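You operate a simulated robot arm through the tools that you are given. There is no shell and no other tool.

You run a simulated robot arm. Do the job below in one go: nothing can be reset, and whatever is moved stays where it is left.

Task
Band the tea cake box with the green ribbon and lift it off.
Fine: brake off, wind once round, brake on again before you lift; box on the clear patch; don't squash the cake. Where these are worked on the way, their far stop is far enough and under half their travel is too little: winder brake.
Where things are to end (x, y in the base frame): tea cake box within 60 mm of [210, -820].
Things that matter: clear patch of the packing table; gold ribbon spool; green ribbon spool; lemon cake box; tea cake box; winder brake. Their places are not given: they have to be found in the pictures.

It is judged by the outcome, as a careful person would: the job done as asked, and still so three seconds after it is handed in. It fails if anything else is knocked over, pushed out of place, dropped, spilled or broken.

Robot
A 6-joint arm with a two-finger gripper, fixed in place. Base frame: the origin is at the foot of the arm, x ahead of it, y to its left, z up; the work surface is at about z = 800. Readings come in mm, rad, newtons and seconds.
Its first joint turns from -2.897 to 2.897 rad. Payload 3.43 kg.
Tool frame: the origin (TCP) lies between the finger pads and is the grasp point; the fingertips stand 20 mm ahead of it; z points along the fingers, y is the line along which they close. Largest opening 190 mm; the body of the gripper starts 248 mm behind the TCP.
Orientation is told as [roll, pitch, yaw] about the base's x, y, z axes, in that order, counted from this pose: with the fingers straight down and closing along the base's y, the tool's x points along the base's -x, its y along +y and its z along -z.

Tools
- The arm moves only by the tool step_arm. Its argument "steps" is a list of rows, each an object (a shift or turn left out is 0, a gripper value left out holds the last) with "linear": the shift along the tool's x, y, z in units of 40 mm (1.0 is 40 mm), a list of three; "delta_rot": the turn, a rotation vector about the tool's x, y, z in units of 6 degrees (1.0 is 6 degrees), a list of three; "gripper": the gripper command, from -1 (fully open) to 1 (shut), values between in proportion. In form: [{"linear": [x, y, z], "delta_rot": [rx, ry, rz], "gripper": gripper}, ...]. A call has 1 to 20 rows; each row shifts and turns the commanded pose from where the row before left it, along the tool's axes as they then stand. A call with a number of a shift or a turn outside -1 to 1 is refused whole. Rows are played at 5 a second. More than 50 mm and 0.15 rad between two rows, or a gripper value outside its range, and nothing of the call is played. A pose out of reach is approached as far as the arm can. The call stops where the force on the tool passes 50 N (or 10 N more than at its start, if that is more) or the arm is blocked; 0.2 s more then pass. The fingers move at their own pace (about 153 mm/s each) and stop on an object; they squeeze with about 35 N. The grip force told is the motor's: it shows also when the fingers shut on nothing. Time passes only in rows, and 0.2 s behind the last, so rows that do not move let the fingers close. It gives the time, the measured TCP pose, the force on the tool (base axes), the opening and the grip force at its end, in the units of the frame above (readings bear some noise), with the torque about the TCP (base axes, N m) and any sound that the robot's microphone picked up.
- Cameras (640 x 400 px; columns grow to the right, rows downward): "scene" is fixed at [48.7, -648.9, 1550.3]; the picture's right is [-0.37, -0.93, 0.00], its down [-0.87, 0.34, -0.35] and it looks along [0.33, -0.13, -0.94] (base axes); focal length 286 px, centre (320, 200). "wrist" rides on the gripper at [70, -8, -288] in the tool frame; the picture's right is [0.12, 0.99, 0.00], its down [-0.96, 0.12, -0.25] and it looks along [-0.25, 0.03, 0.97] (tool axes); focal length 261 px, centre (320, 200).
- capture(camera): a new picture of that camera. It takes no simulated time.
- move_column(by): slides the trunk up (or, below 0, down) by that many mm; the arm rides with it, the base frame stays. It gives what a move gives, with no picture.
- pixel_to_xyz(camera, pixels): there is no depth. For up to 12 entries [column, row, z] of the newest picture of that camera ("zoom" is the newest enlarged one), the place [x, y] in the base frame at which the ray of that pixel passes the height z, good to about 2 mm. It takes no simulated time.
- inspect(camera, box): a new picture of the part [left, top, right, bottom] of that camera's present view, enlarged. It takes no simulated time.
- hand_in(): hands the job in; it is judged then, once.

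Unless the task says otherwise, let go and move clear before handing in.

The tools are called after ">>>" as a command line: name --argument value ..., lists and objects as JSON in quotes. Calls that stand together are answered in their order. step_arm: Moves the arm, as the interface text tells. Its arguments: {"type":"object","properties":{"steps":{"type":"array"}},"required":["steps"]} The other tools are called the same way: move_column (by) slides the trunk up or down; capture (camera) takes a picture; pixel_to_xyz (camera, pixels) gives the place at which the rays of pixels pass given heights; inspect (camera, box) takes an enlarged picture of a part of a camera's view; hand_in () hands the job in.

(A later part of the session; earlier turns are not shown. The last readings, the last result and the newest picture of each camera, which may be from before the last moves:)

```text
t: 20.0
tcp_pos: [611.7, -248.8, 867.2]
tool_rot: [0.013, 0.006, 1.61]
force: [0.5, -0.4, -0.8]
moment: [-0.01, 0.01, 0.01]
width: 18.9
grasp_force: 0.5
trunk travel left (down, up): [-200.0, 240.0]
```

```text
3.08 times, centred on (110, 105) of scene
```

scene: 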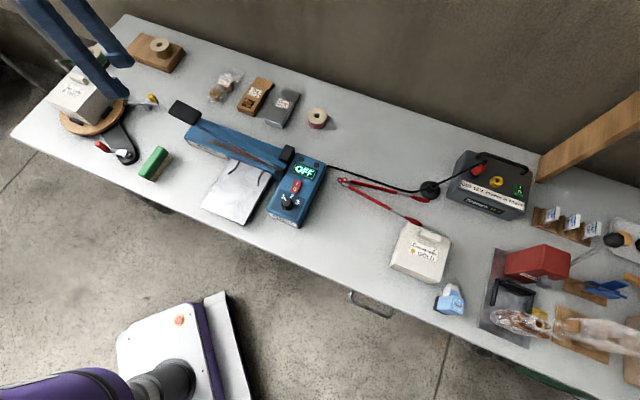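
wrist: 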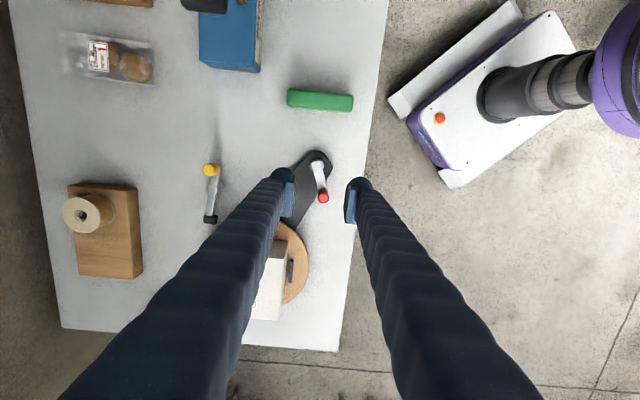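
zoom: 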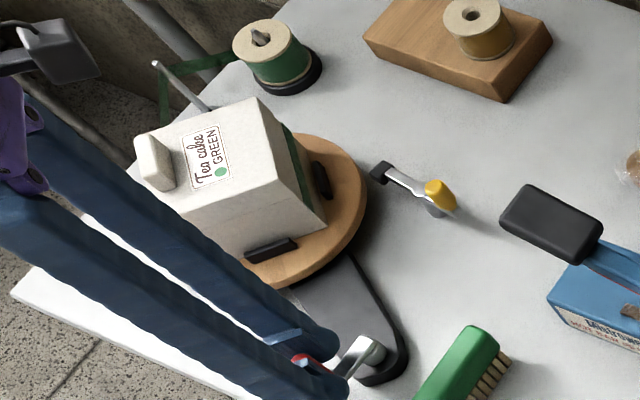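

The crank followed with almost no force: the box has turned about 60° and green ribbon shows on its side. I'll continue another 48° counter-clockwise while watching the wrist yaw.

>>> step_arm --steps '[{"linear": [0.0815, 0.0911, 0], "delta_rot": [0, 0, -1], "gripper": 0.8}, {"linear": [0.0815, 0.0911, 0], "delta_rot": [0, 0, -1]}, {"linear": [0.0815, 0.0911, 0], "delta_rot": [0, 0, -1]}, {"linear": [0.0815, 0.0911, 0], "delta_rot": [0, 0, -1]}, {"linear": [0.0815, 0.0911, 0], "delta_rot": [0, 0, -1]}, {"linear": [0.0815, 0.0911, 0], "delta_rot": [0, 0, -1]}, {"linear": [0.0815, 0.0911, 0], "delta_rot": [0, 0, -1]}, {"linear": [0.0815, 0.0911, 0], "delta_rot": [0, 0, -1]}]'

>>> inspect --camera "wrist" --box '[220, 100, 420, 300]'

>>> inspect --camera "scene" --box '[30, 40, 190, 170]'

```text
t: 21.8
tcp_pos: [596.4, -283.8, 867.6]
tool_rot: [0.017, -0.004, 2.446]
force: [-0.1, 0.9, -0.1]
moment: [0.02, -0.02, 0.0]
width: 19.5
grasp_force: 0.3
trunk travel left (down, up): [-200.0, 240.0]
```

```text
2.00 times, centred on (320, 200) of wrist
```

zoom: 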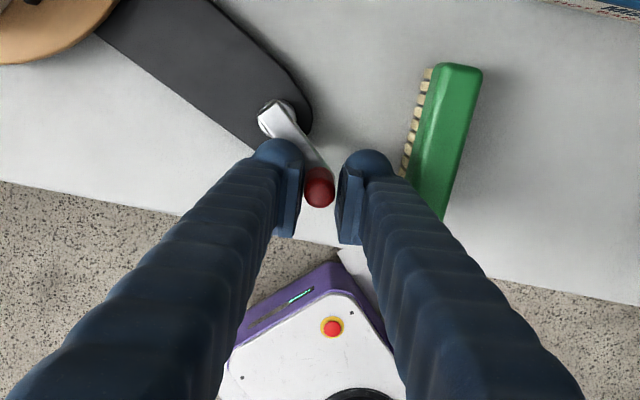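

```text
3.08 times, centred on (110, 105) of scene
```

zoom: 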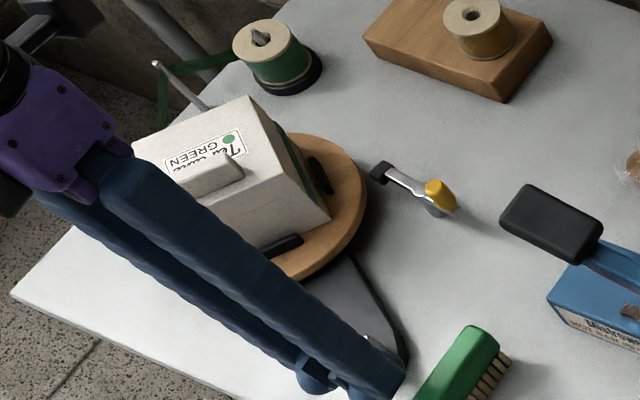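

The crank is at about 180° with the yaw at 140° and still almost no load. I'll lift clear of the knob, level the tool and rotate back to yaw ≈0 for the next stroke.

>>> step_arm --steps '[{"linear": [0, 0, -0.65], "gripper": 0.7}, {"linear": [0, 0, -0.75], "gripper": 0.7}, {"delta_rot": [0.16, 0.04, 0]}, {"delta_rot": [0, 0, 1]}, {"delta_rot": [0, 0, 1]}, {"delta_rot": [0, 0, 1]}, {"delta_rot": [0, 0, 1]}, {"delta_rot": [0, 0, 1]}, {"delta_rot": [0, 0, 1]}, {"delta_rot": [0, 0, 1]}, {"delta_rot": [0, 0, 1]}, {"delta_rot": [0, 0, 1]}, {"delta_rot": [0, 0, 1]}, {"delta_rot": [0, 0, 1]}, {"delta_rot": [0, 0, 1]}, {"delta_rot": [0, 0, 1]}, {"delta_rot": [0, 0, 1]}, {"delta_rot": [0, 0, 1]}, {"delta_rot": [0, 0, 1]}, {"delta_rot": [0, 0, 1]}]'

>>> step_arm --steps '[{"delta_rot": [0, 0, 1], "gripper": 0.6}, {"delta_rot": [0, 0, 1]}, {"delta_rot": [0, 0, 1]}, {"delta_rot": [0, 0, 1]}, {"delta_rot": [0, 0, 1]}, {"delta_rot": [0, 0, 1]}, {"delta_rot": [0, 0, 0]}]'

>>> capture --camera "wrist"

>>> inspect --camera "wrist" --box '[220, 100, 420, 300]'

>>> inspect --camera "scene" --box '[30, 40, 190, 170]'

```text
t: 26.0
tcp_pos: [596.7, -282.9, 923.2]
tool_rot: [-0.001, -0.002, 0.664]
force: [-0.6, 1.3, 0.6]
moment: [0.0, 0.03, 0.02]
width: 28.5
grasp_force: 0.1
trunk travel left (down, up): [-200.0, 240.0]
```

```text
t: 27.6
tcp_pos: [596.4, -282.9, 923.5]
tool_rot: [0.003, -0.004, 0.034]
force: [-1.5, -0.1, 0.0]
moment: [0.01, 0.01, 0.0]
width: 37.9
grasp_force: 0.0
trunk travel left (down, up): [-200.0, 240.0]
```

```text
taken
```

wrist: 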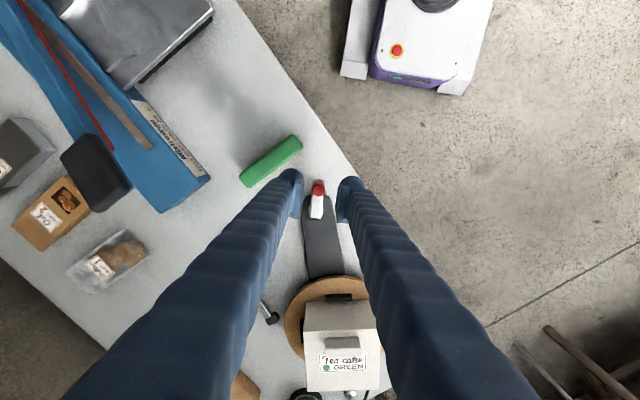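

```text
2.00 times, centred on (320, 200) of wrist
```

zoom: 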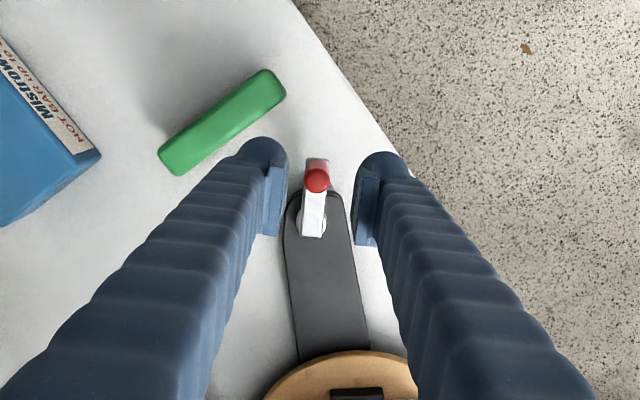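

```text
3.08 times, centred on (110, 105) of scene
```

zoom: 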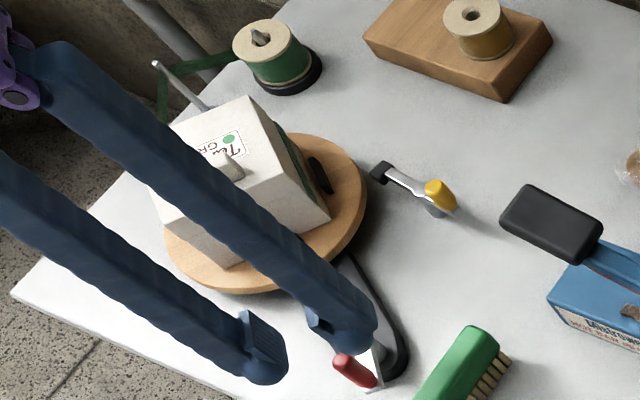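

>>> pixel_to_xyz --camera "wrist" --pixels '[[318.5, 189, 876], [316, 211, 838], [251, 188, 840], [301, 143, 840], [303, 148, 840]]'

>>> inspect --camera "wrist" --box '[230, 120, 350, 220]'

```text
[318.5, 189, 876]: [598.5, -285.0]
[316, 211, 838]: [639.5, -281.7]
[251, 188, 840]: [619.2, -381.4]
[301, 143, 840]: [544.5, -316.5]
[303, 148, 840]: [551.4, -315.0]
```

```text
4.00 times, centred on (290, 170) of wrist
```

zoom: 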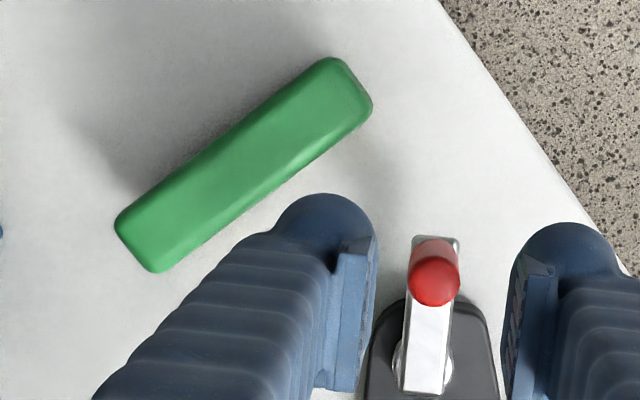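

The knob is at (598.5,-285), a crank angle of about 181°. I'll lower over it with a narrow cage and drive 54° more with the fingers square to the crank, which keeps them about 18 mm clear of the brush.

>>> step_arm --steps '[{"linear": [-0.05, -0.05, 0.4], "gripper": 0.7}, {"linear": [0, 0, 0.5]}, {"linear": [0, 0, 0.5]}, {"gripper": 0.8}, {"linear": [-0.0064, -0.1215, 0], "delta_rot": [0, 0, -1]}, {"linear": [-0.0064, -0.1215, 0], "delta_rot": [0, 0, -1]}, {"linear": [-0.0064, -0.1215, 0], "delta_rot": [0, 0, -1]}, {"linear": [-0.0064, -0.1215, 0], "delta_rot": [0, 0, -1]}, {"linear": [-0.0064, -0.1215, 0], "delta_rot": [0, 0, -1]}, {"linear": [-0.0064, -0.1215, 0], "delta_rot": [0, 0, -1]}, {"linear": [-0.0064, -0.1215, 0], "delta_rot": [0, 0, -1]}, {"linear": [-0.0064, -0.1215, 0], "delta_rot": [0, 0, -1]}, {"linear": [-0.0064, -0.1215, 0], "delta_rot": [0, 0, -1]}]'

>>> inspect --camera "wrist" --box '[220, 100, 420, 300]'

>>> inspect --camera "scene" --box '[30, 40, 190, 170]'

```text
t: 30.4
tcp_pos: [619.9, -321.9, 867.3]
tool_rot: [-0.002, -0.004, 0.981]
force: [1.1, -0.2, 0.0]
moment: [0.0, 0.0, 0.01]
width: 18.7
grasp_force: 0.0
trunk travel left (down, up): [-200.0, 240.0]
```

```text
2.00 times, centred on (320, 200) of wrist
```

zoom: 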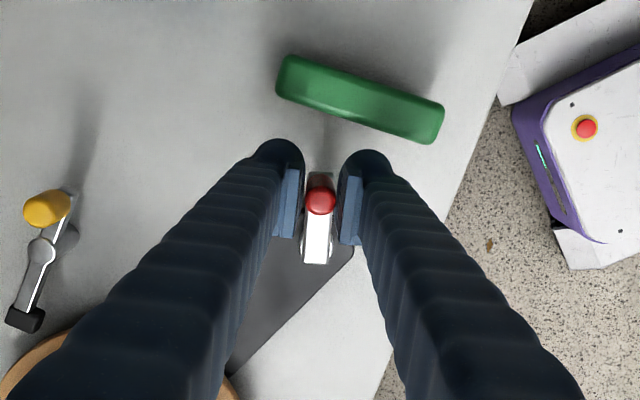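

```text
3.08 times, centred on (110, 105) of scene
```

zoom: 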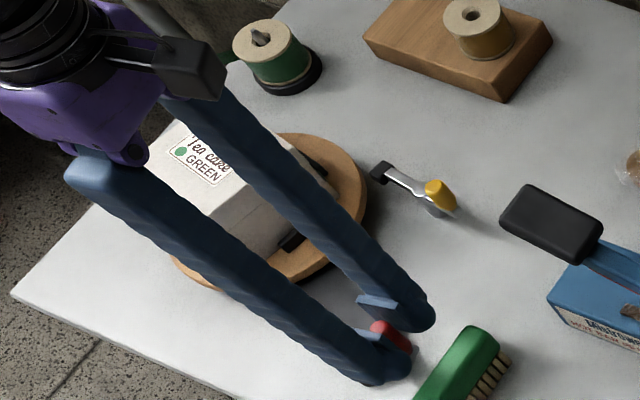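

The crank is at about 239° with negligible force and the brush untouched. I'll continue 90° more counter-clockwise.

>>> step_arm --steps '[{"linear": [-0.0064, -0.12, 0], "delta_rot": [0, 0, -1], "gripper": 0.8}, {"linear": [-0.0064, -0.12, 0], "delta_rot": [0, 0, -1]}, {"linear": [-0.0064, -0.12, 0], "delta_rot": [0, 0, -1]}, {"linear": [-0.0064, -0.12, 0], "delta_rot": [0, 0, -1]}, {"linear": [-0.0064, -0.12, 0], "delta_rot": [0, 0, -1]}, {"linear": [-0.0064, -0.12, 0], "delta_rot": [0, 0, -1]}, {"linear": [-0.0064, -0.12, 0], "delta_rot": [0, 0, -1]}, {"linear": [-0.0064, -0.12, 0], "delta_rot": [0, 0, -1]}, {"linear": [-0.0064, -0.12, 0], "delta_rot": [0, 0, -1]}, {"linear": [-0.0064, -0.12, 0], "delta_rot": [0, 0, -1]}]'

>>> inspect --camera "wrist" --box '[220, 100, 420, 300]'

>>> inspect --camera "scene" --box '[30, 40, 190, 170]'

```text
t: 32.5
tcp_pos: [651.8, -325.2, 868.3]
tool_rot: [0.007, -0.012, 1.968]
force: [-29.8, -17.4, 6.8]
moment: [0.24, 0.54, 0.2]
width: 38.7
grasp_force: 17.2
trunk travel left (down, up): [-200.0, 240.0]
stopped in row 10: the force on the tool passed its limit at 52 N (the readings are from after the stop); the commanded pose is now the measured one
```

```text
2.00 times, centred on (320, 200) of wrist
```

zoom: 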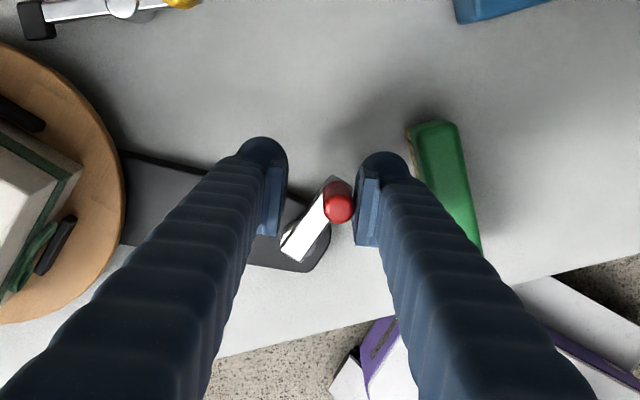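

```text
3.08 times, centred on (110, 105) of scene
```

zoom: 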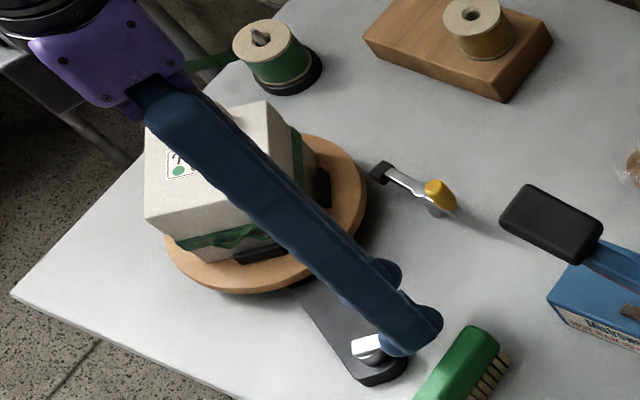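

The crank met firm resistance at about 265°, roughly 200° of crank travel. The box now shows a green band with a loop, so the disc seems geared up. I'll ease off, lift away and look properly.

>>> step_arm --steps '[{"linear": [0, 0.15, 0], "gripper": 0.5}, {"gripper": 0.5}, {"linear": [0, 0, -0.6]}, {"linear": [0, 0, -0.8]}, {"linear": [0, 0, -0.8]}, {"linear": [0, 0, -0.8]}, {"linear": [0.5, -0.5, -0.2]}, {"linear": [0.5, -0.5, -0.2]}, {"linear": [0.5, -0.5, -0.2]}]'

>>> capture --camera "scene"

>>> capture --camera "wrist"

>>> inspect --camera "scene" --box '[30, 40, 190, 170]'

```text
t: 34.5
tcp_pos: [733.6, -361.1, 1010.4]
tool_rot: [0.003, -0.008, 1.97]
force: [0.2, 0.8, 0.2]
moment: [0.0, 0.03, 0.01]
width: 47.4
grasp_force: 0.1
trunk travel left (down, up): [-200.0, 240.0]
```

```text
taken
```

scene: 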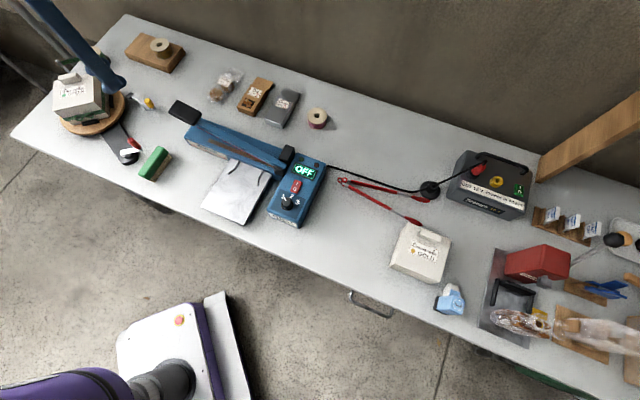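

```text
taken
```

wrist: 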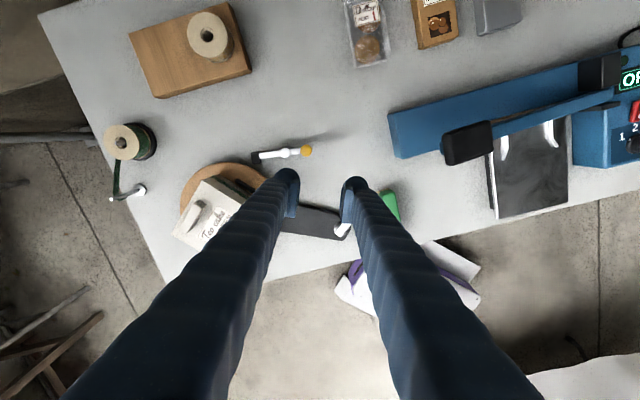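

```text
3.08 times, centred on (110, 105) of scene
```

zoom: 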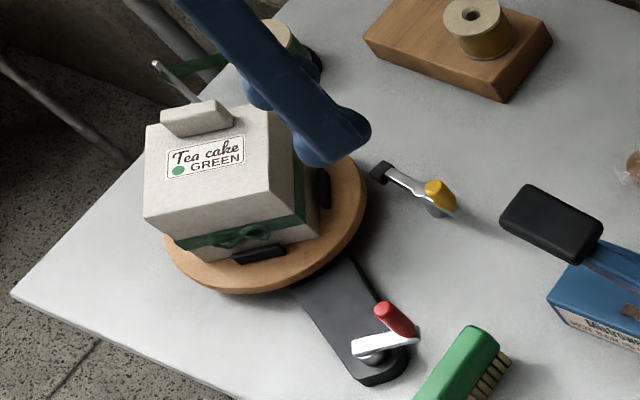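

The box is banded with a green bow and the ribbon is no longer joined to the guide, so the wind is done and the crank's hard stop was its end of travel. Now I'll go to the brake knob, rotating yaw back to about 35°.

>>> step_arm --steps '[{"linear": [0.425, -0.33, 0], "gripper": 0.4}, {"linear": [0.425, -0.33, 0]}, {"delta_rot": [0.03, 0.07, 1]}, {"delta_rot": [0, 0, 1]}, {"delta_rot": [0, 0, 1]}, {"delta_rot": [0, 0, 1]}, {"delta_rot": [0, 0, 1]}, {"delta_rot": [0, 0, 1]}, {"delta_rot": [0, 0, 1]}, {"delta_rot": [0, 0, 1]}, {"delta_rot": [0, 0, 1]}, {"delta_rot": [0, 0, 1]}, {"delta_rot": [0, 0, 1]}, {"delta_rot": [0, 0, 1]}, {"delta_rot": [0, 0, 1]}, {"linear": [0, 0, 0.7]}, {"linear": [0, 0, 0]}]'

>>> capture --camera "wrist"

>>> inspect --camera "wrist" --box '[240, 120, 400, 245]'

>>> inspect --camera "scene" --box '[40, 60, 190, 170]'

```text
t: 38.1
tcp_pos: [771.7, -382.6, 982.2]
tool_rot: [-0.001, 0.002, 0.606]
force: [0.1, -0.1, -0.4]
moment: [0.01, 0.0, 0.02]
width: 57.1
grasp_force: 0.1
trunk travel left (down, up): [-200.0, 240.0]
```

```text
taken
```

wrist: 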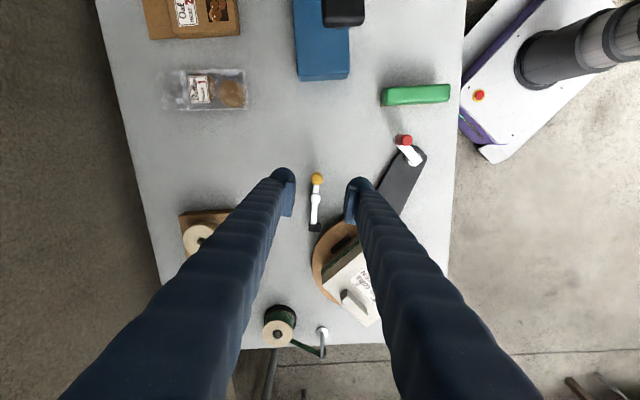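

```text
3.20 times, centred on (320, 182) of wrist
```

zoom: 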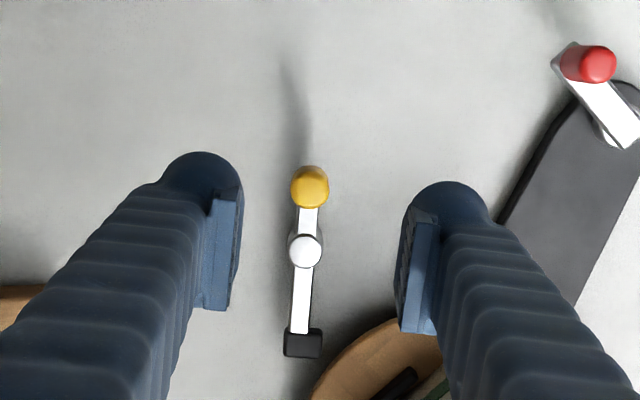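

```text
3.64 times, centred on (115, 115) of scene
```

zoom: 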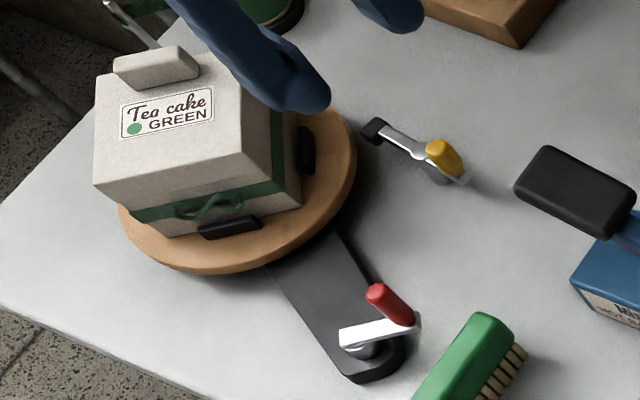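

>>> pixel_to_xyz --camera "wrist" --pixels '[[317.2, 178.5, 866], [315.3, 197.9, 834], [314.5, 225, 834], [406, 139.5, 876]]'

```text
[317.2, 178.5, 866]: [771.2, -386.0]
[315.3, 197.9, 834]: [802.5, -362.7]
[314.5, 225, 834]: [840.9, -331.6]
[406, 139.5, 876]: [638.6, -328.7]
```

The lever knob is at (771,-386) and the fingers are aligned with it. I'll lower, cage it, and swing the lever back towards the rim by about 24°.

>>> step_arm --steps '[{"linear": [0.06, -0.06, 0.8], "gripper": 0.4}, {"linear": [0, 0, 0.8]}, {"linear": [0, 0, 0.8]}, {"linear": [0, 0, 0.85]}, {"gripper": 0.78}, {"gripper": 0.78}, {"linear": [-0.0053, -0.1019, 0], "delta_rot": [0, 0, -1]}, {"linear": [-0.0053, -0.1019, 0], "delta_rot": [0, 0, -1]}, {"linear": [-0.0053, -0.1019, 0], "delta_rot": [0, 0, -1]}, {"linear": [-0.0053, -0.1019, 0], "delta_rot": [0, 0, -1]}]'

>>> inspect --camera "wrist" --box '[240, 120, 400, 245]'

>>> inspect --camera "scene" --box '[40, 60, 190, 170]'

```text
t: 40.3
tcp_pos: [781.8, -396.1, 853.3]
tool_rot: [0.002, 0.0, 1.029]
force: [-0.8, 0.1, -0.5]
moment: [0.01, -0.02, -0.04]
width: 21.2
grasp_force: 0.1
trunk travel left (down, up): [-200.0, 240.0]
```

```text
3.20 times, centred on (320, 182) of wrist
```

zoom: 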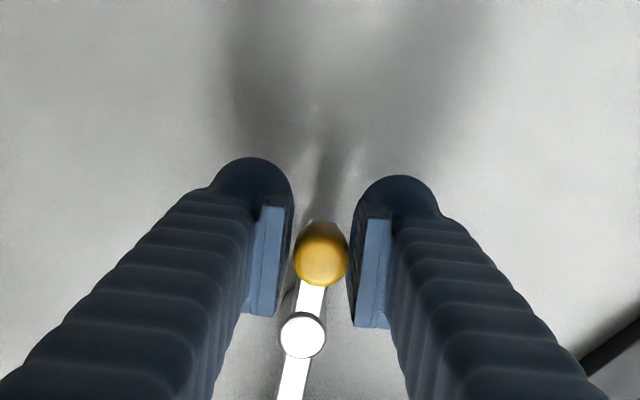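

```text
3.64 times, centred on (115, 115) of scene
```

zoom: 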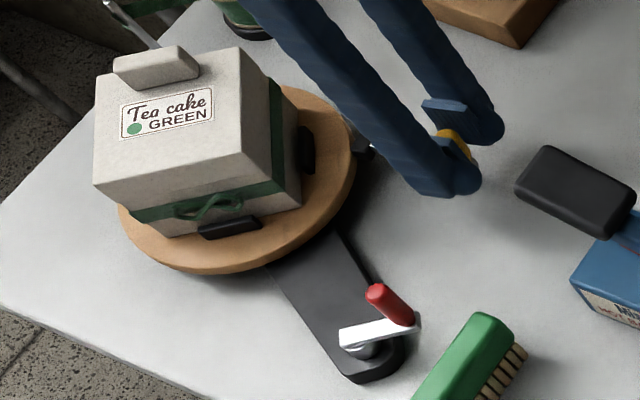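

The lever is swinging back freely. I'll continue the last bit until the force shows it is seated against the rim.

>>> step_arm --steps '[{"linear": [-0.0053, -0.1019, 0], "delta_rot": [0, 0, -1], "gripper": 0.78}, {"linear": [-0.004, -0.08, 0], "delta_rot": [0, 0, -0.5]}]'

>>> inspect --camera "scene" --box '[90, 60, 190, 140]'

```text
t: 40.9
tcp_pos: [786.6, -397.7, 851.2]
tool_rot: [0.003, -0.001, 1.185]
force: [-1.4, 0.3, 0.9]
moment: [-0.02, 0.0, 0.01]
width: 21.4
grasp_force: 0.5
trunk travel left (down, up): [-200.0, 240.0]
```

```text
5.00 times, centred on (140, 100) of scene
```

zoom: 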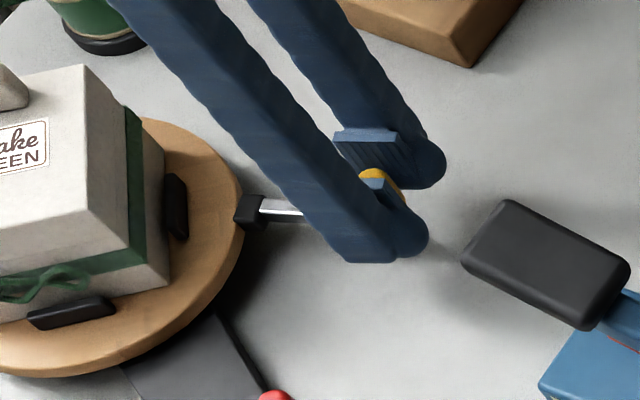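

The pad is at the rim with little force so far. I'll push a few mm more to confirm it's fully seated.

>>> step_arm --steps '[{"linear": [0, -0.05, 0], "gripper": 0.78}, {"linear": [0, -0.05, 0]}, {"linear": [0, 0, 0]}]'

```text
t: 41.7
tcp_pos: [789.8, -400.1, 852.9]
tool_rot: [0.001, 0.001, 1.183]
force: [-3.0, 2.1, -0.7]
moment: [0.01, 0.03, 0.01]
width: 22.7
grasp_force: 1.8
trunk travel left (down, up): [-200.0, 240.0]
```

>>> step_arm --steps '[{"linear": [0, -0.05, 0], "gripper": 0.78}, {"linear": [0, -0.04, 0]}, {"linear": [0, 0, 0]}]'

>>> inspect --camera "wrist" --box '[240, 120, 400, 245]'

```text
t: 42.5
tcp_pos: [793.5, -401.5, 852.7]
tool_rot: [0.001, 0.0, 1.184]
force: [-11.4, 9.6, -1.5]
moment: [0.1, 0.07, -0.05]
width: 29.0
grasp_force: 7.1
trunk travel left (down, up): [-200.0, 240.0]
```

```text
3.20 times, centred on (320, 182) of wrist
```

zoom: 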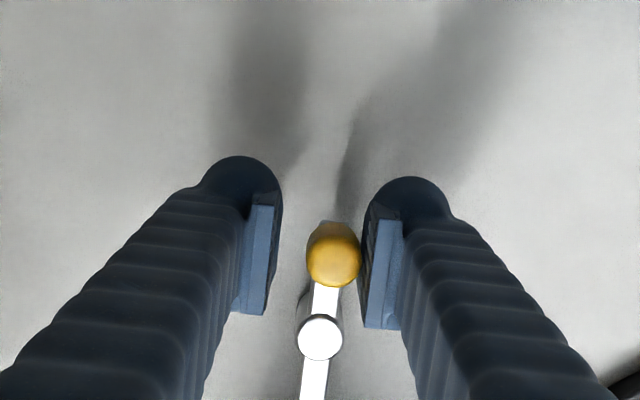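

The force reached about 15 N and the fingers gave, so the brake is back on its stop. I'll back off, open, rise and verify.

>>> step_arm --steps '[{"linear": [0, 0.15, 0], "gripper": 0.4}, {"gripper": 0.4}, {"linear": [0, 0, -0.8]}, {"linear": [0, 0, -0.9]}, {"linear": [0, 0, -0.9]}, {"linear": [0, 0, -0.9]}, {"linear": [0, 0, -0.9]}]'

>>> capture --camera "wrist"

>>> inspect --camera "wrist" --box '[220, 120, 420, 320]'

>>> inspect --camera "scene" --box '[40, 50, 168, 130]'

```text
t: 44.1
tcp_pos: [789.4, -401.1, 1025.7]
tool_rot: [0.001, 0.001, 1.184]
force: [-0.5, 0.5, -0.2]
moment: [0.0, -0.03, -0.02]
width: 56.9
grasp_force: 0.1
trunk travel left (down, up): [-200.0, 240.0]
```

```text
taken
```

wrist: 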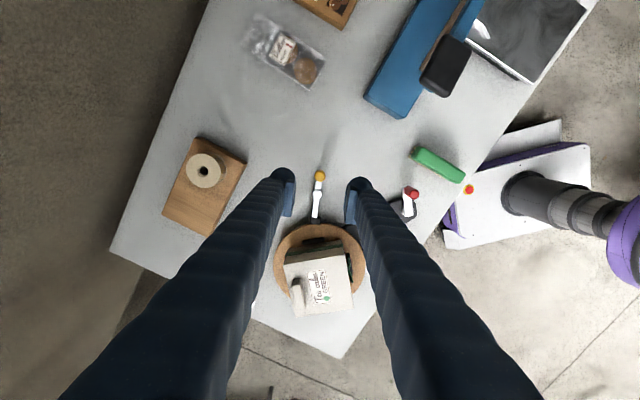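

```text
2.00 times, centred on (320, 220) of wrist
```

zoom: 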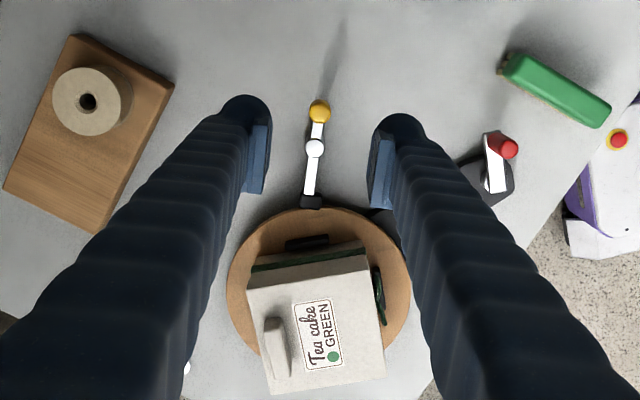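

```text
5.00 times, centred on (104, 90) of scene
```

zoom: 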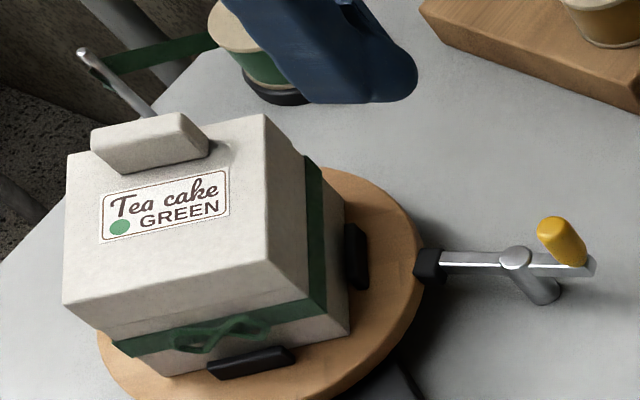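

The brake pad is back on the rim and the box is banded with its bow. Next I'll locate the lid handle and the lid corners for the lift.

>>> pixel_to_xyz --camera "wrist" --pixels '[[296.5, 281, 920], [296.5, 281, 940], [283.5, 257.5, 905], [341, 246, 905], [352.5, 307.5, 905], [294, 316, 905], [319, 288, 905]]'

>>> pixel_to_xyz --camera "zoom" --pixels '[[150, 132, 920], [150, 132, 940], [66, 155, 905], [262, 115, 905], [268, 262, 905], [62, 303, 905], [165, 210, 905]]'

```text
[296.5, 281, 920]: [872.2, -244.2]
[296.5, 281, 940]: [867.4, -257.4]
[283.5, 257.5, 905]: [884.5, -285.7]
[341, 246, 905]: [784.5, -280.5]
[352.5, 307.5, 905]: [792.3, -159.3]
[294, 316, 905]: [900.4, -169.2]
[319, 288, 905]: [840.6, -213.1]
```

```text
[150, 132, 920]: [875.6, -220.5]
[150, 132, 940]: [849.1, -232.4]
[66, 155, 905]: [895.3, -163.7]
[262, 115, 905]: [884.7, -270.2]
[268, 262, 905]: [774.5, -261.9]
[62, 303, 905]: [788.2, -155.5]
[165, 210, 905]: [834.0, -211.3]
```

The lid is about 108 mm square, centred near (838,-212), with the handle near its far edge and running roughly along y. I'll move over it with yaw ≈85° for a direct view.

>>> step_arm --steps '[{"linear": [-0.93, 0.052, 0], "gripper": 0.2}, {"linear": [-0.93, 0.052, 0]}, {"linear": [-0.93, 0.052, 0]}, {"linear": [-0.93, 0.052, 0]}, {"linear": [-0.7, 0.052, 0]}, {"delta_rot": [0, 0, -0.95]}, {"delta_rot": [0, 0, -0.95]}, {"delta_rot": [0, 0, -0.95]}, {"linear": [0, 0, 0]}]'

>>> capture --camera "wrist"

>>> inspect --camera "wrist" --box '[240, 120, 400, 280]'

>>> inspect --camera "scene" --box '[40, 50, 168, 130]'

```text
t: 46.1
tcp_pos: [846.0, -232.7, 1026.9]
tool_rot: [0.002, 0.0, 1.483]
force: [0.5, -0.1, 0.3]
moment: [-0.02, -0.01, -0.02]
width: 75.8
grasp_force: 0.1
trunk travel left (down, up): [-200.0, 240.0]
```

```text
taken
```

wrist: 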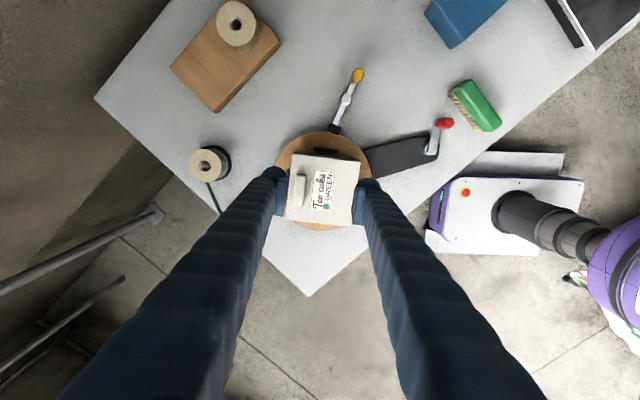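

```text
2.50 times, centred on (320, 200) of wrist
```

zoom: 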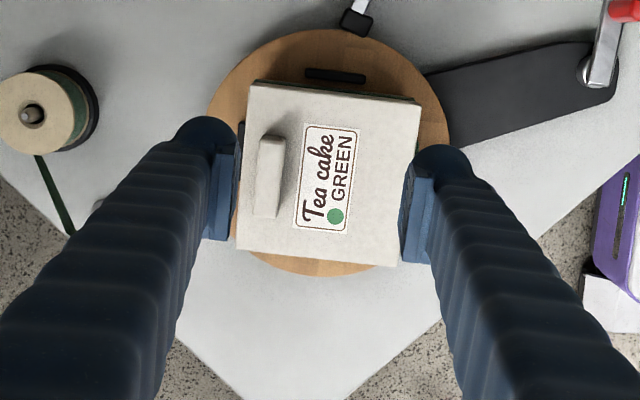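

```text
5.00 times, centred on (104, 90) of scene
```

zoom: 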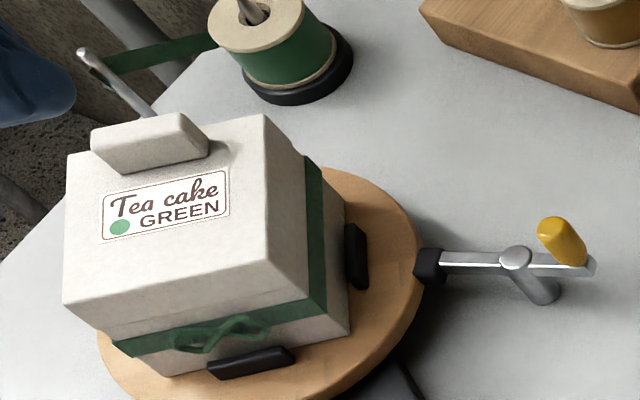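

>>> pixel_to_xyz --camera "wrist" --pixels '[[292, 154, 905], [360, 161.2, 905], [350.8, 226.4, 905], [286.8, 219.2, 905], [299.6, 191.2, 925], [301.2, 176, 925], [298.4, 206.8, 925], [299.6, 191.2, 905], [292, 154, 885], [350.8, 226.4, 885]]'

>>> pixel_to_xyz --camera "zoom" --pixels '[[150, 133, 905], [150, 133, 925], [66, 155, 905], [262, 115, 905], [268, 262, 905], [62, 303, 905], [66, 155, 885], [268, 262, 885]]'

```text
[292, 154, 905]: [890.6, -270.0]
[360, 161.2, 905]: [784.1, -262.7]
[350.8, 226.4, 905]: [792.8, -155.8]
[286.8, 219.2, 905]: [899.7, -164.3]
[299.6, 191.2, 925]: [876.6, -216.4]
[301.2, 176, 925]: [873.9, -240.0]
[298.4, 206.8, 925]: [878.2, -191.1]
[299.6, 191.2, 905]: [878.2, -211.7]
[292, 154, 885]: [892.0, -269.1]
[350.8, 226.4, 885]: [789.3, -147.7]
```

```text
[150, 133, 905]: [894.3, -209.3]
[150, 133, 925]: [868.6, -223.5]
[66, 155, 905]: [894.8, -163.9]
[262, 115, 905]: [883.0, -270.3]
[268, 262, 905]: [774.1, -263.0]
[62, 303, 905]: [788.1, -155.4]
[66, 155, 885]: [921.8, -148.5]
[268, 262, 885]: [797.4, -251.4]
```

Handle centre is about (877,-216) with its top near z 918, lid top at about z 900, and box centre at (842,-213). I'll line up over the handle and come down to z≈943 to check.

>>> step_arm --steps '[{"linear": [-0.24, -0.368, 0], "gripper": 0.5}, {"linear": [-0.24, -0.368, 0]}, {"linear": [0, 0, 0.7]}, {"linear": [0, 0, 0.7]}, {"linear": [0, 0, 0.7]}, {"linear": [0, 0, 0]}]'

>>> capture --camera "wrist"

>>> inspect --camera "wrist" --box '[260, 130, 380, 250]'

>>> inspect --camera "scene" --box '[40, 50, 168, 130]'

```text
t: 47.5
tcp_pos: [879.2, -216.4, 943.2]
tool_rot: [0.003, 0.001, 1.483]
force: [0.7, -0.7, 0.0]
moment: [0.0, -0.01, 0.0]
width: 47.3
grasp_force: 0.0
trunk travel left (down, up): [-200.0, 240.0]
```

```text
taken
```

wrist: 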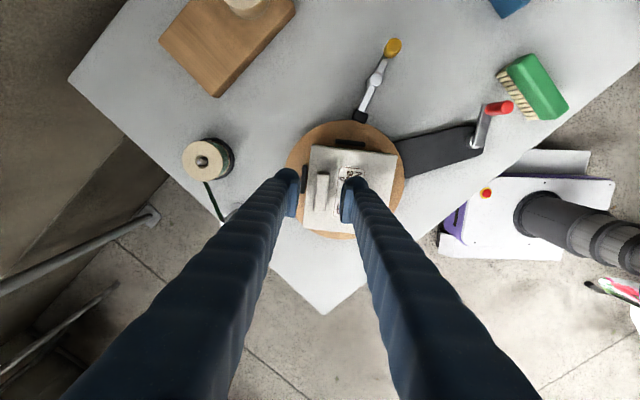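

```text
3.33 times, centred on (320, 190) of wrist
```

zoom: 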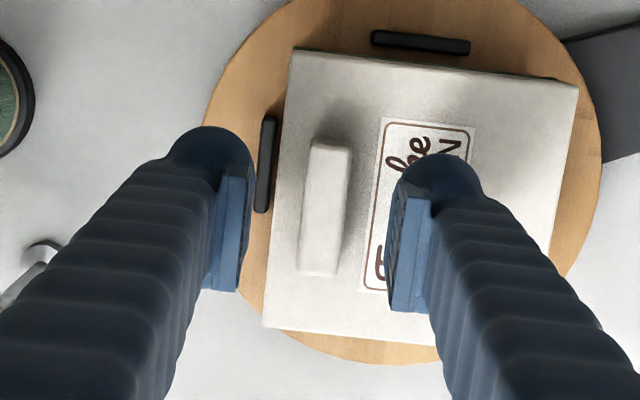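

```text
5.00 times, centred on (104, 90) of scene
```

zoom: 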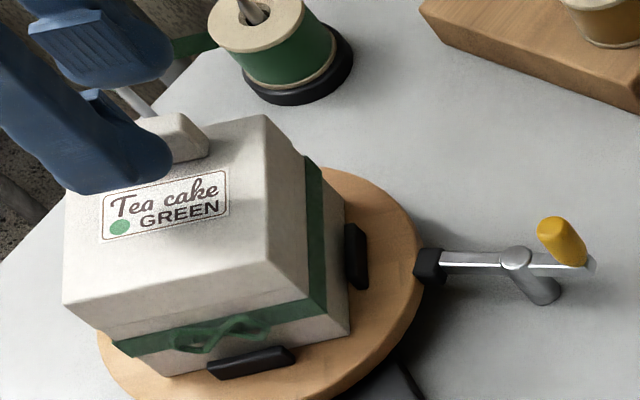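

The handle at zoom (327,208) sits about 2.5 mm to one side of centre. Before going lower I'll refine the lid height from both views.

>>> pixel_to_xyz --camera "wrist" --pixels '[[311.9, 144.1, 890], [311.9, 144.1, 910], [397.5, 156.1, 890], [397.5, 156.1, 910], [302.9, 228.4, 890], [302.9, 228.4, 910], [321.5, 192, 918]]'

>>> pixel_to_xyz --camera "zoom" --pixels '[[263, 115, 890], [263, 115, 910], [268, 263, 890], [268, 263, 910], [66, 155, 890], [66, 155, 910], [62, 303, 890], [62, 303, 910]]'

```text
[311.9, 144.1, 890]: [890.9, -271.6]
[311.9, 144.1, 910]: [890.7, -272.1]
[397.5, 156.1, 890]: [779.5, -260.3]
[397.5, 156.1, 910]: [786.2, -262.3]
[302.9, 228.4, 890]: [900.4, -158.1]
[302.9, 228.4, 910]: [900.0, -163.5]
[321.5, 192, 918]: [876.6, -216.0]
```

```text
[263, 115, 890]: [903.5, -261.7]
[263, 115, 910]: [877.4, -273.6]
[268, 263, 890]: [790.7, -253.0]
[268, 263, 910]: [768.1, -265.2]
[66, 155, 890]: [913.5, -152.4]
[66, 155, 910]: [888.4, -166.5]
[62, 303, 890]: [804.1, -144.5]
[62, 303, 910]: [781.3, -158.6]
```

The lid top is at about z 899.5. I'll centre on the handle, lower to z≈923 so the fingertips stay about 3–4 mm above the lid, and check before gripping.

>>> step_arm --steps '[{"linear": [0, 0.066, 0], "gripper": 0.5}, {"linear": [0, 0, 0.25]}, {"linear": [0, 0, 0.24]}, {"gripper": 0.65}, {"gripper": 0.65}]'

>>> inspect --camera "wrist" --box '[260, 130, 380, 250]'

>>> inspect --camera "scene" --box '[40, 50, 120, 100]'

```text
t: 48.7
tcp_pos: [874.4, -215.2, 923.6]
tool_rot: [0.004, 0.0, 1.482]
force: [0.6, 0.3, 0.2]
moment: [-0.02, 0.02, -0.02]
width: 33.2
grasp_force: 0.1
trunk travel left (down, up): [-200.0, 240.0]
```

```text
3.33 times, centred on (320, 190) of wrist
```

zoom: 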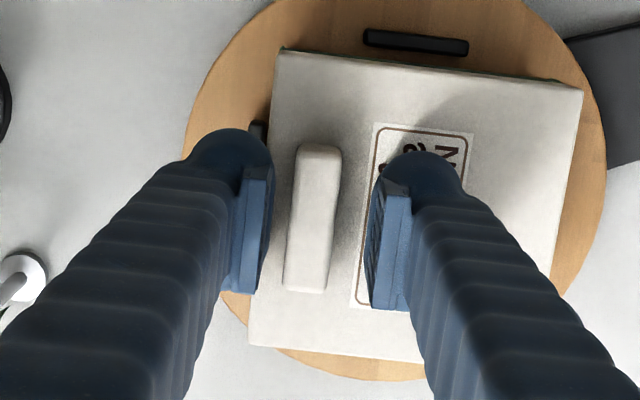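

```text
8.00 times, centred on (80, 75) of scene
```

zoom: 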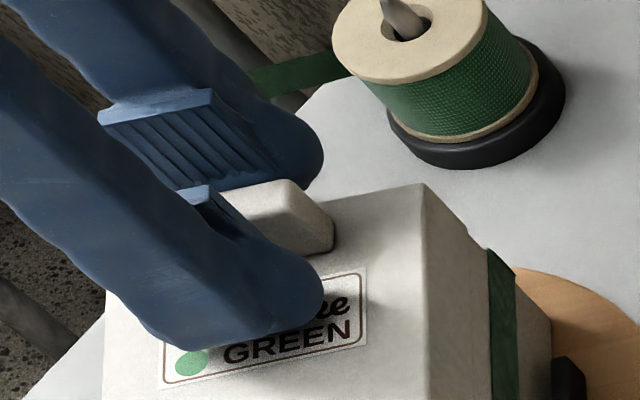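

The handle is between the fingers, about 2 mm off centre, and the tips are clear of the lid. I'll centre and close.

>>> step_arm --steps '[{"linear": [0, -0.045, 0], "gripper": 0.7}, {"gripper": 1}, {"gripper": 1}, {"gripper": 1}]'

>>> inspect --camera "wrist" --box '[260, 130, 380, 250]'

>>> inspect --camera "scene" --box '[40, 50, 120, 100]'

```text
t: 49.7
tcp_pos: [876.0, -215.8, 922.0]
tool_rot: [0.002, 0.0, 1.48]
force: [1.2, 0.2, -0.3]
moment: [-0.03, -0.01, -0.01]
width: 15.0
grasp_force: 21.8
trunk travel left (down, up): [-200.0, 240.0]
```

```text
3.33 times, centred on (320, 190) of wrist
```

zoom: 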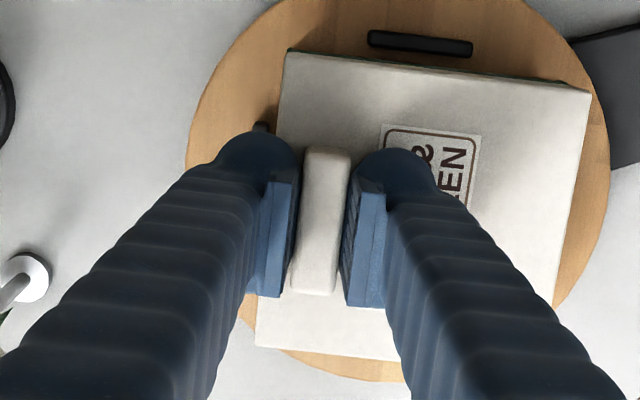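

```text
8.00 times, centred on (80, 75) of scene
```

zoom: 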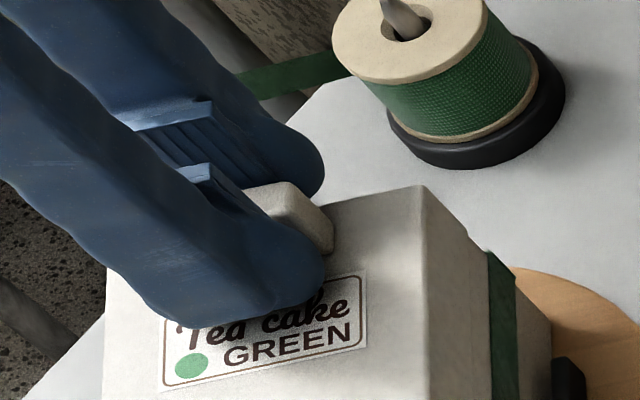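

The fingers closed on the handle at 15 mm. I'll lift slowly by 12 mm and check the load and tilt.

>>> step_arm --steps '[{"gripper": 1}, {"linear": [0, 0, -0.1], "gripper": 1}, {"linear": [0, 0, -0.1]}, {"linear": [0, 0, -0.1]}, {"linear": [0, 0, 0]}]'

>>> inspect --camera "wrist" --box '[240, 120, 400, 280]'

>>> inspect --camera "scene" --box '[40, 50, 168, 130]'

```text
t: 50.9
tcp_pos: [875.9, -215.2, 936.3]
tool_rot: [0.003, 0.0, 1.482]
force: [0.6, 0.3, -3.5]
moment: [0.0, -0.11, -0.06]
width: 15.2
grasp_force: 21.0
trunk travel left (down, up): [-200.0, 240.0]
```

```text
2.50 times, centred on (320, 200) of wrist
```

zoom: 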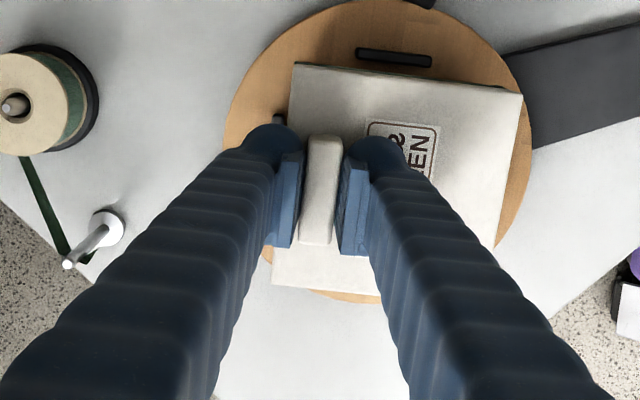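

```text
5.00 times, centred on (104, 90) of scene
```

zoom: 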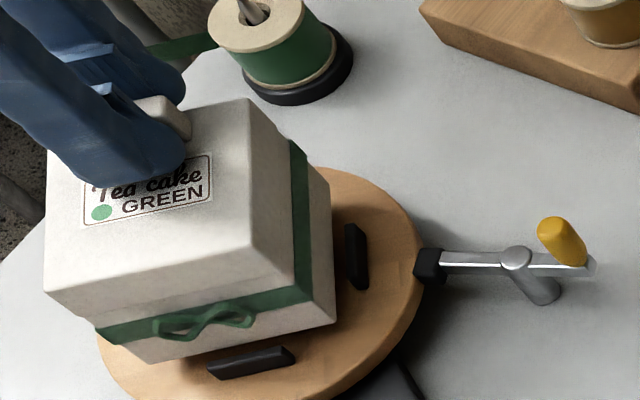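

The box lifted cleanly at about 3.5 N with no visible tilt. I'll raise it further, and work out the layout round the clear patch at (210,-820).

>>> step_arm --steps '[{"linear": [0, 0, -0.4], "gripper": 1}, {"linear": [0, 0, -0.5]}, {"linear": [0, 0, -0.5]}, {"linear": [0, 0, -0.5]}, {"linear": [0, 0, -0.5]}, {"linear": [0, 0, -0.5]}, {"linear": [0, 0, -0.4]}]'

>>> capture --camera "scene"

>>> inspect --camera "scene" --box '[260, 150, 480, 300]'

>>> capture --camera "wrist"

>>> pixel_to_xyz --camera "scene" --pixels '[[343, 182, 800], [420, 227, 808], [430, 200, 808], [391, 266, 800], [436, 284, 800], [409, 224, 870], [328, 165, 850], [297, 228, 820], [203, 205, 805], [240, 222, 805], [350, 285, 800], [250, 243, 800]]'

```text
t: 52.5
tcp_pos: [876.7, -215.2, 1067.8]
tool_rot: [0.002, 0.002, 1.482]
force: [-1.0, -0.7, -2.5]
moment: [0.03, -0.14, -0.03]
width: 15.2
grasp_force: 21.6
trunk travel left (down, up): [-200.0, 240.0]
```

```text
taken
```

scene: 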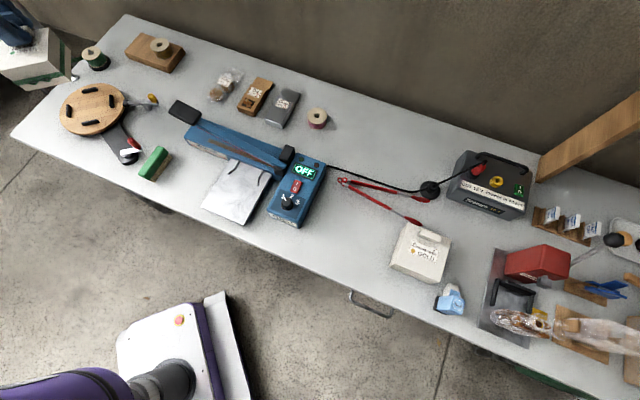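

```text
2.67 times, centred on (370, 225) of scene
```

zoom: 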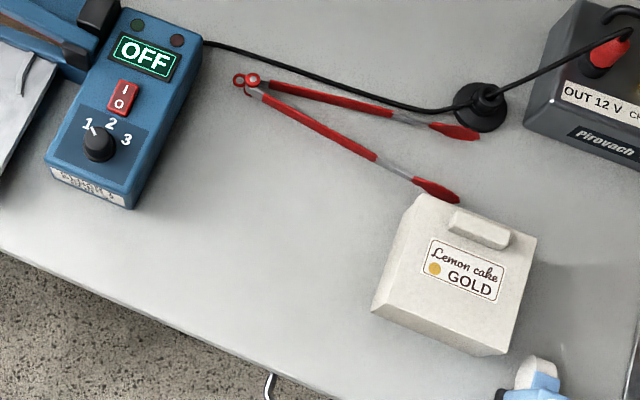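

```text
taken
```

wrist: 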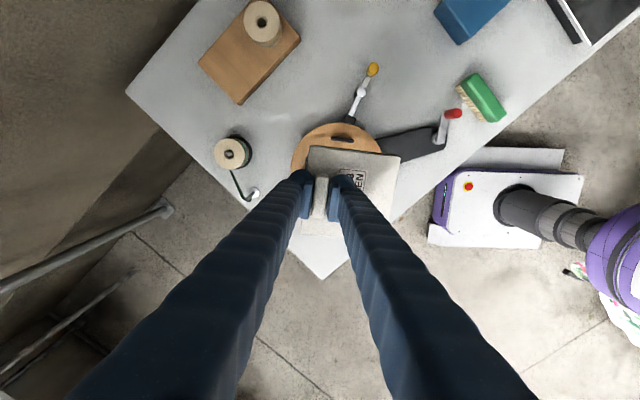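

```text
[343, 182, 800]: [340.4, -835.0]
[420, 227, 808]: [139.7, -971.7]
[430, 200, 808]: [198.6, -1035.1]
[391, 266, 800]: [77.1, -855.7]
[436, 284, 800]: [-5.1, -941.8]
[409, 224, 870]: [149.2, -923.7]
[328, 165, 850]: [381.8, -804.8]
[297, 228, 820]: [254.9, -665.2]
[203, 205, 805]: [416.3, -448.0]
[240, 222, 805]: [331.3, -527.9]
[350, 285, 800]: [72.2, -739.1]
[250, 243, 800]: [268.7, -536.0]
```

The box is held steadily at z≈1068 and the disc is clear. The patch has the tongs about 86 mm away and the lemon box about 117 mm away, so I'll aim for box centre (203,-810) with yaw ≈40°. I'll start the transfer at height.

>>> step_arm --steps '[{"linear": [0.3, 0.25, 0], "gripper": 1}, {"linear": [0.5626, 0.496, 0]}, {"linear": [0.5626, 0.496, 0]}, {"linear": [0.5626, 0.496, 0]}, {"linear": [0.5626, 0.496, 0]}, {"linear": [0.5626, 0.496, 0]}, {"linear": [0.5626, 0.496, 0]}, {"linear": [0.5626, 0.496, 0]}, {"linear": [0.5626, 0.496, 0], "delta_rot": [0, 0, 0.5]}, {"linear": [0.5878, 0.4659, 0], "delta_rot": [0, 0, 0.5]}, {"linear": [0.6113, 0.4345, 0], "delta_rot": [0, 0, 0.5]}, {"linear": [0.6332, 0.4019, 0], "delta_rot": [0, 0, 0.5]}, {"linear": [0.3, 0.18, 0]}]'

>>> capture --camera "scene"

>>> capture --camera "wrist"

```text
t: 55.3
tcp_pos: [617.7, -463.6, 1068.0]
tool_rot: [0.001, -0.001, 1.271]
force: [2.7, 5.4, 0.2]
moment: [0.56, -0.41, -0.03]
width: 15.7
grasp_force: 21.4
trunk travel left (down, up): [-200.0, 240.0]
```

```text
taken
```

scene: 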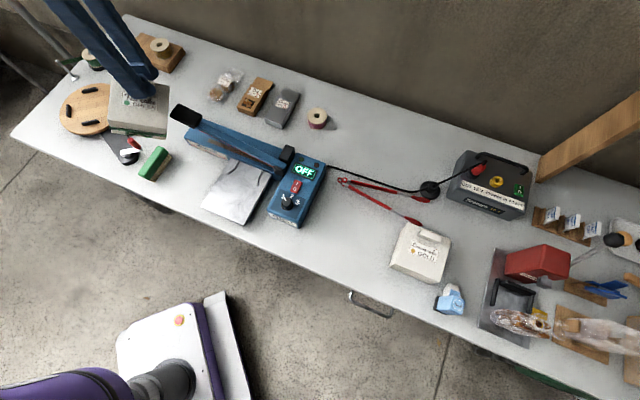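

```text
taken
```

wrist: 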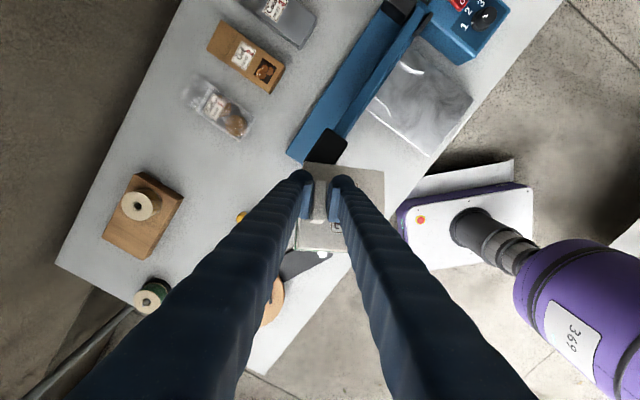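

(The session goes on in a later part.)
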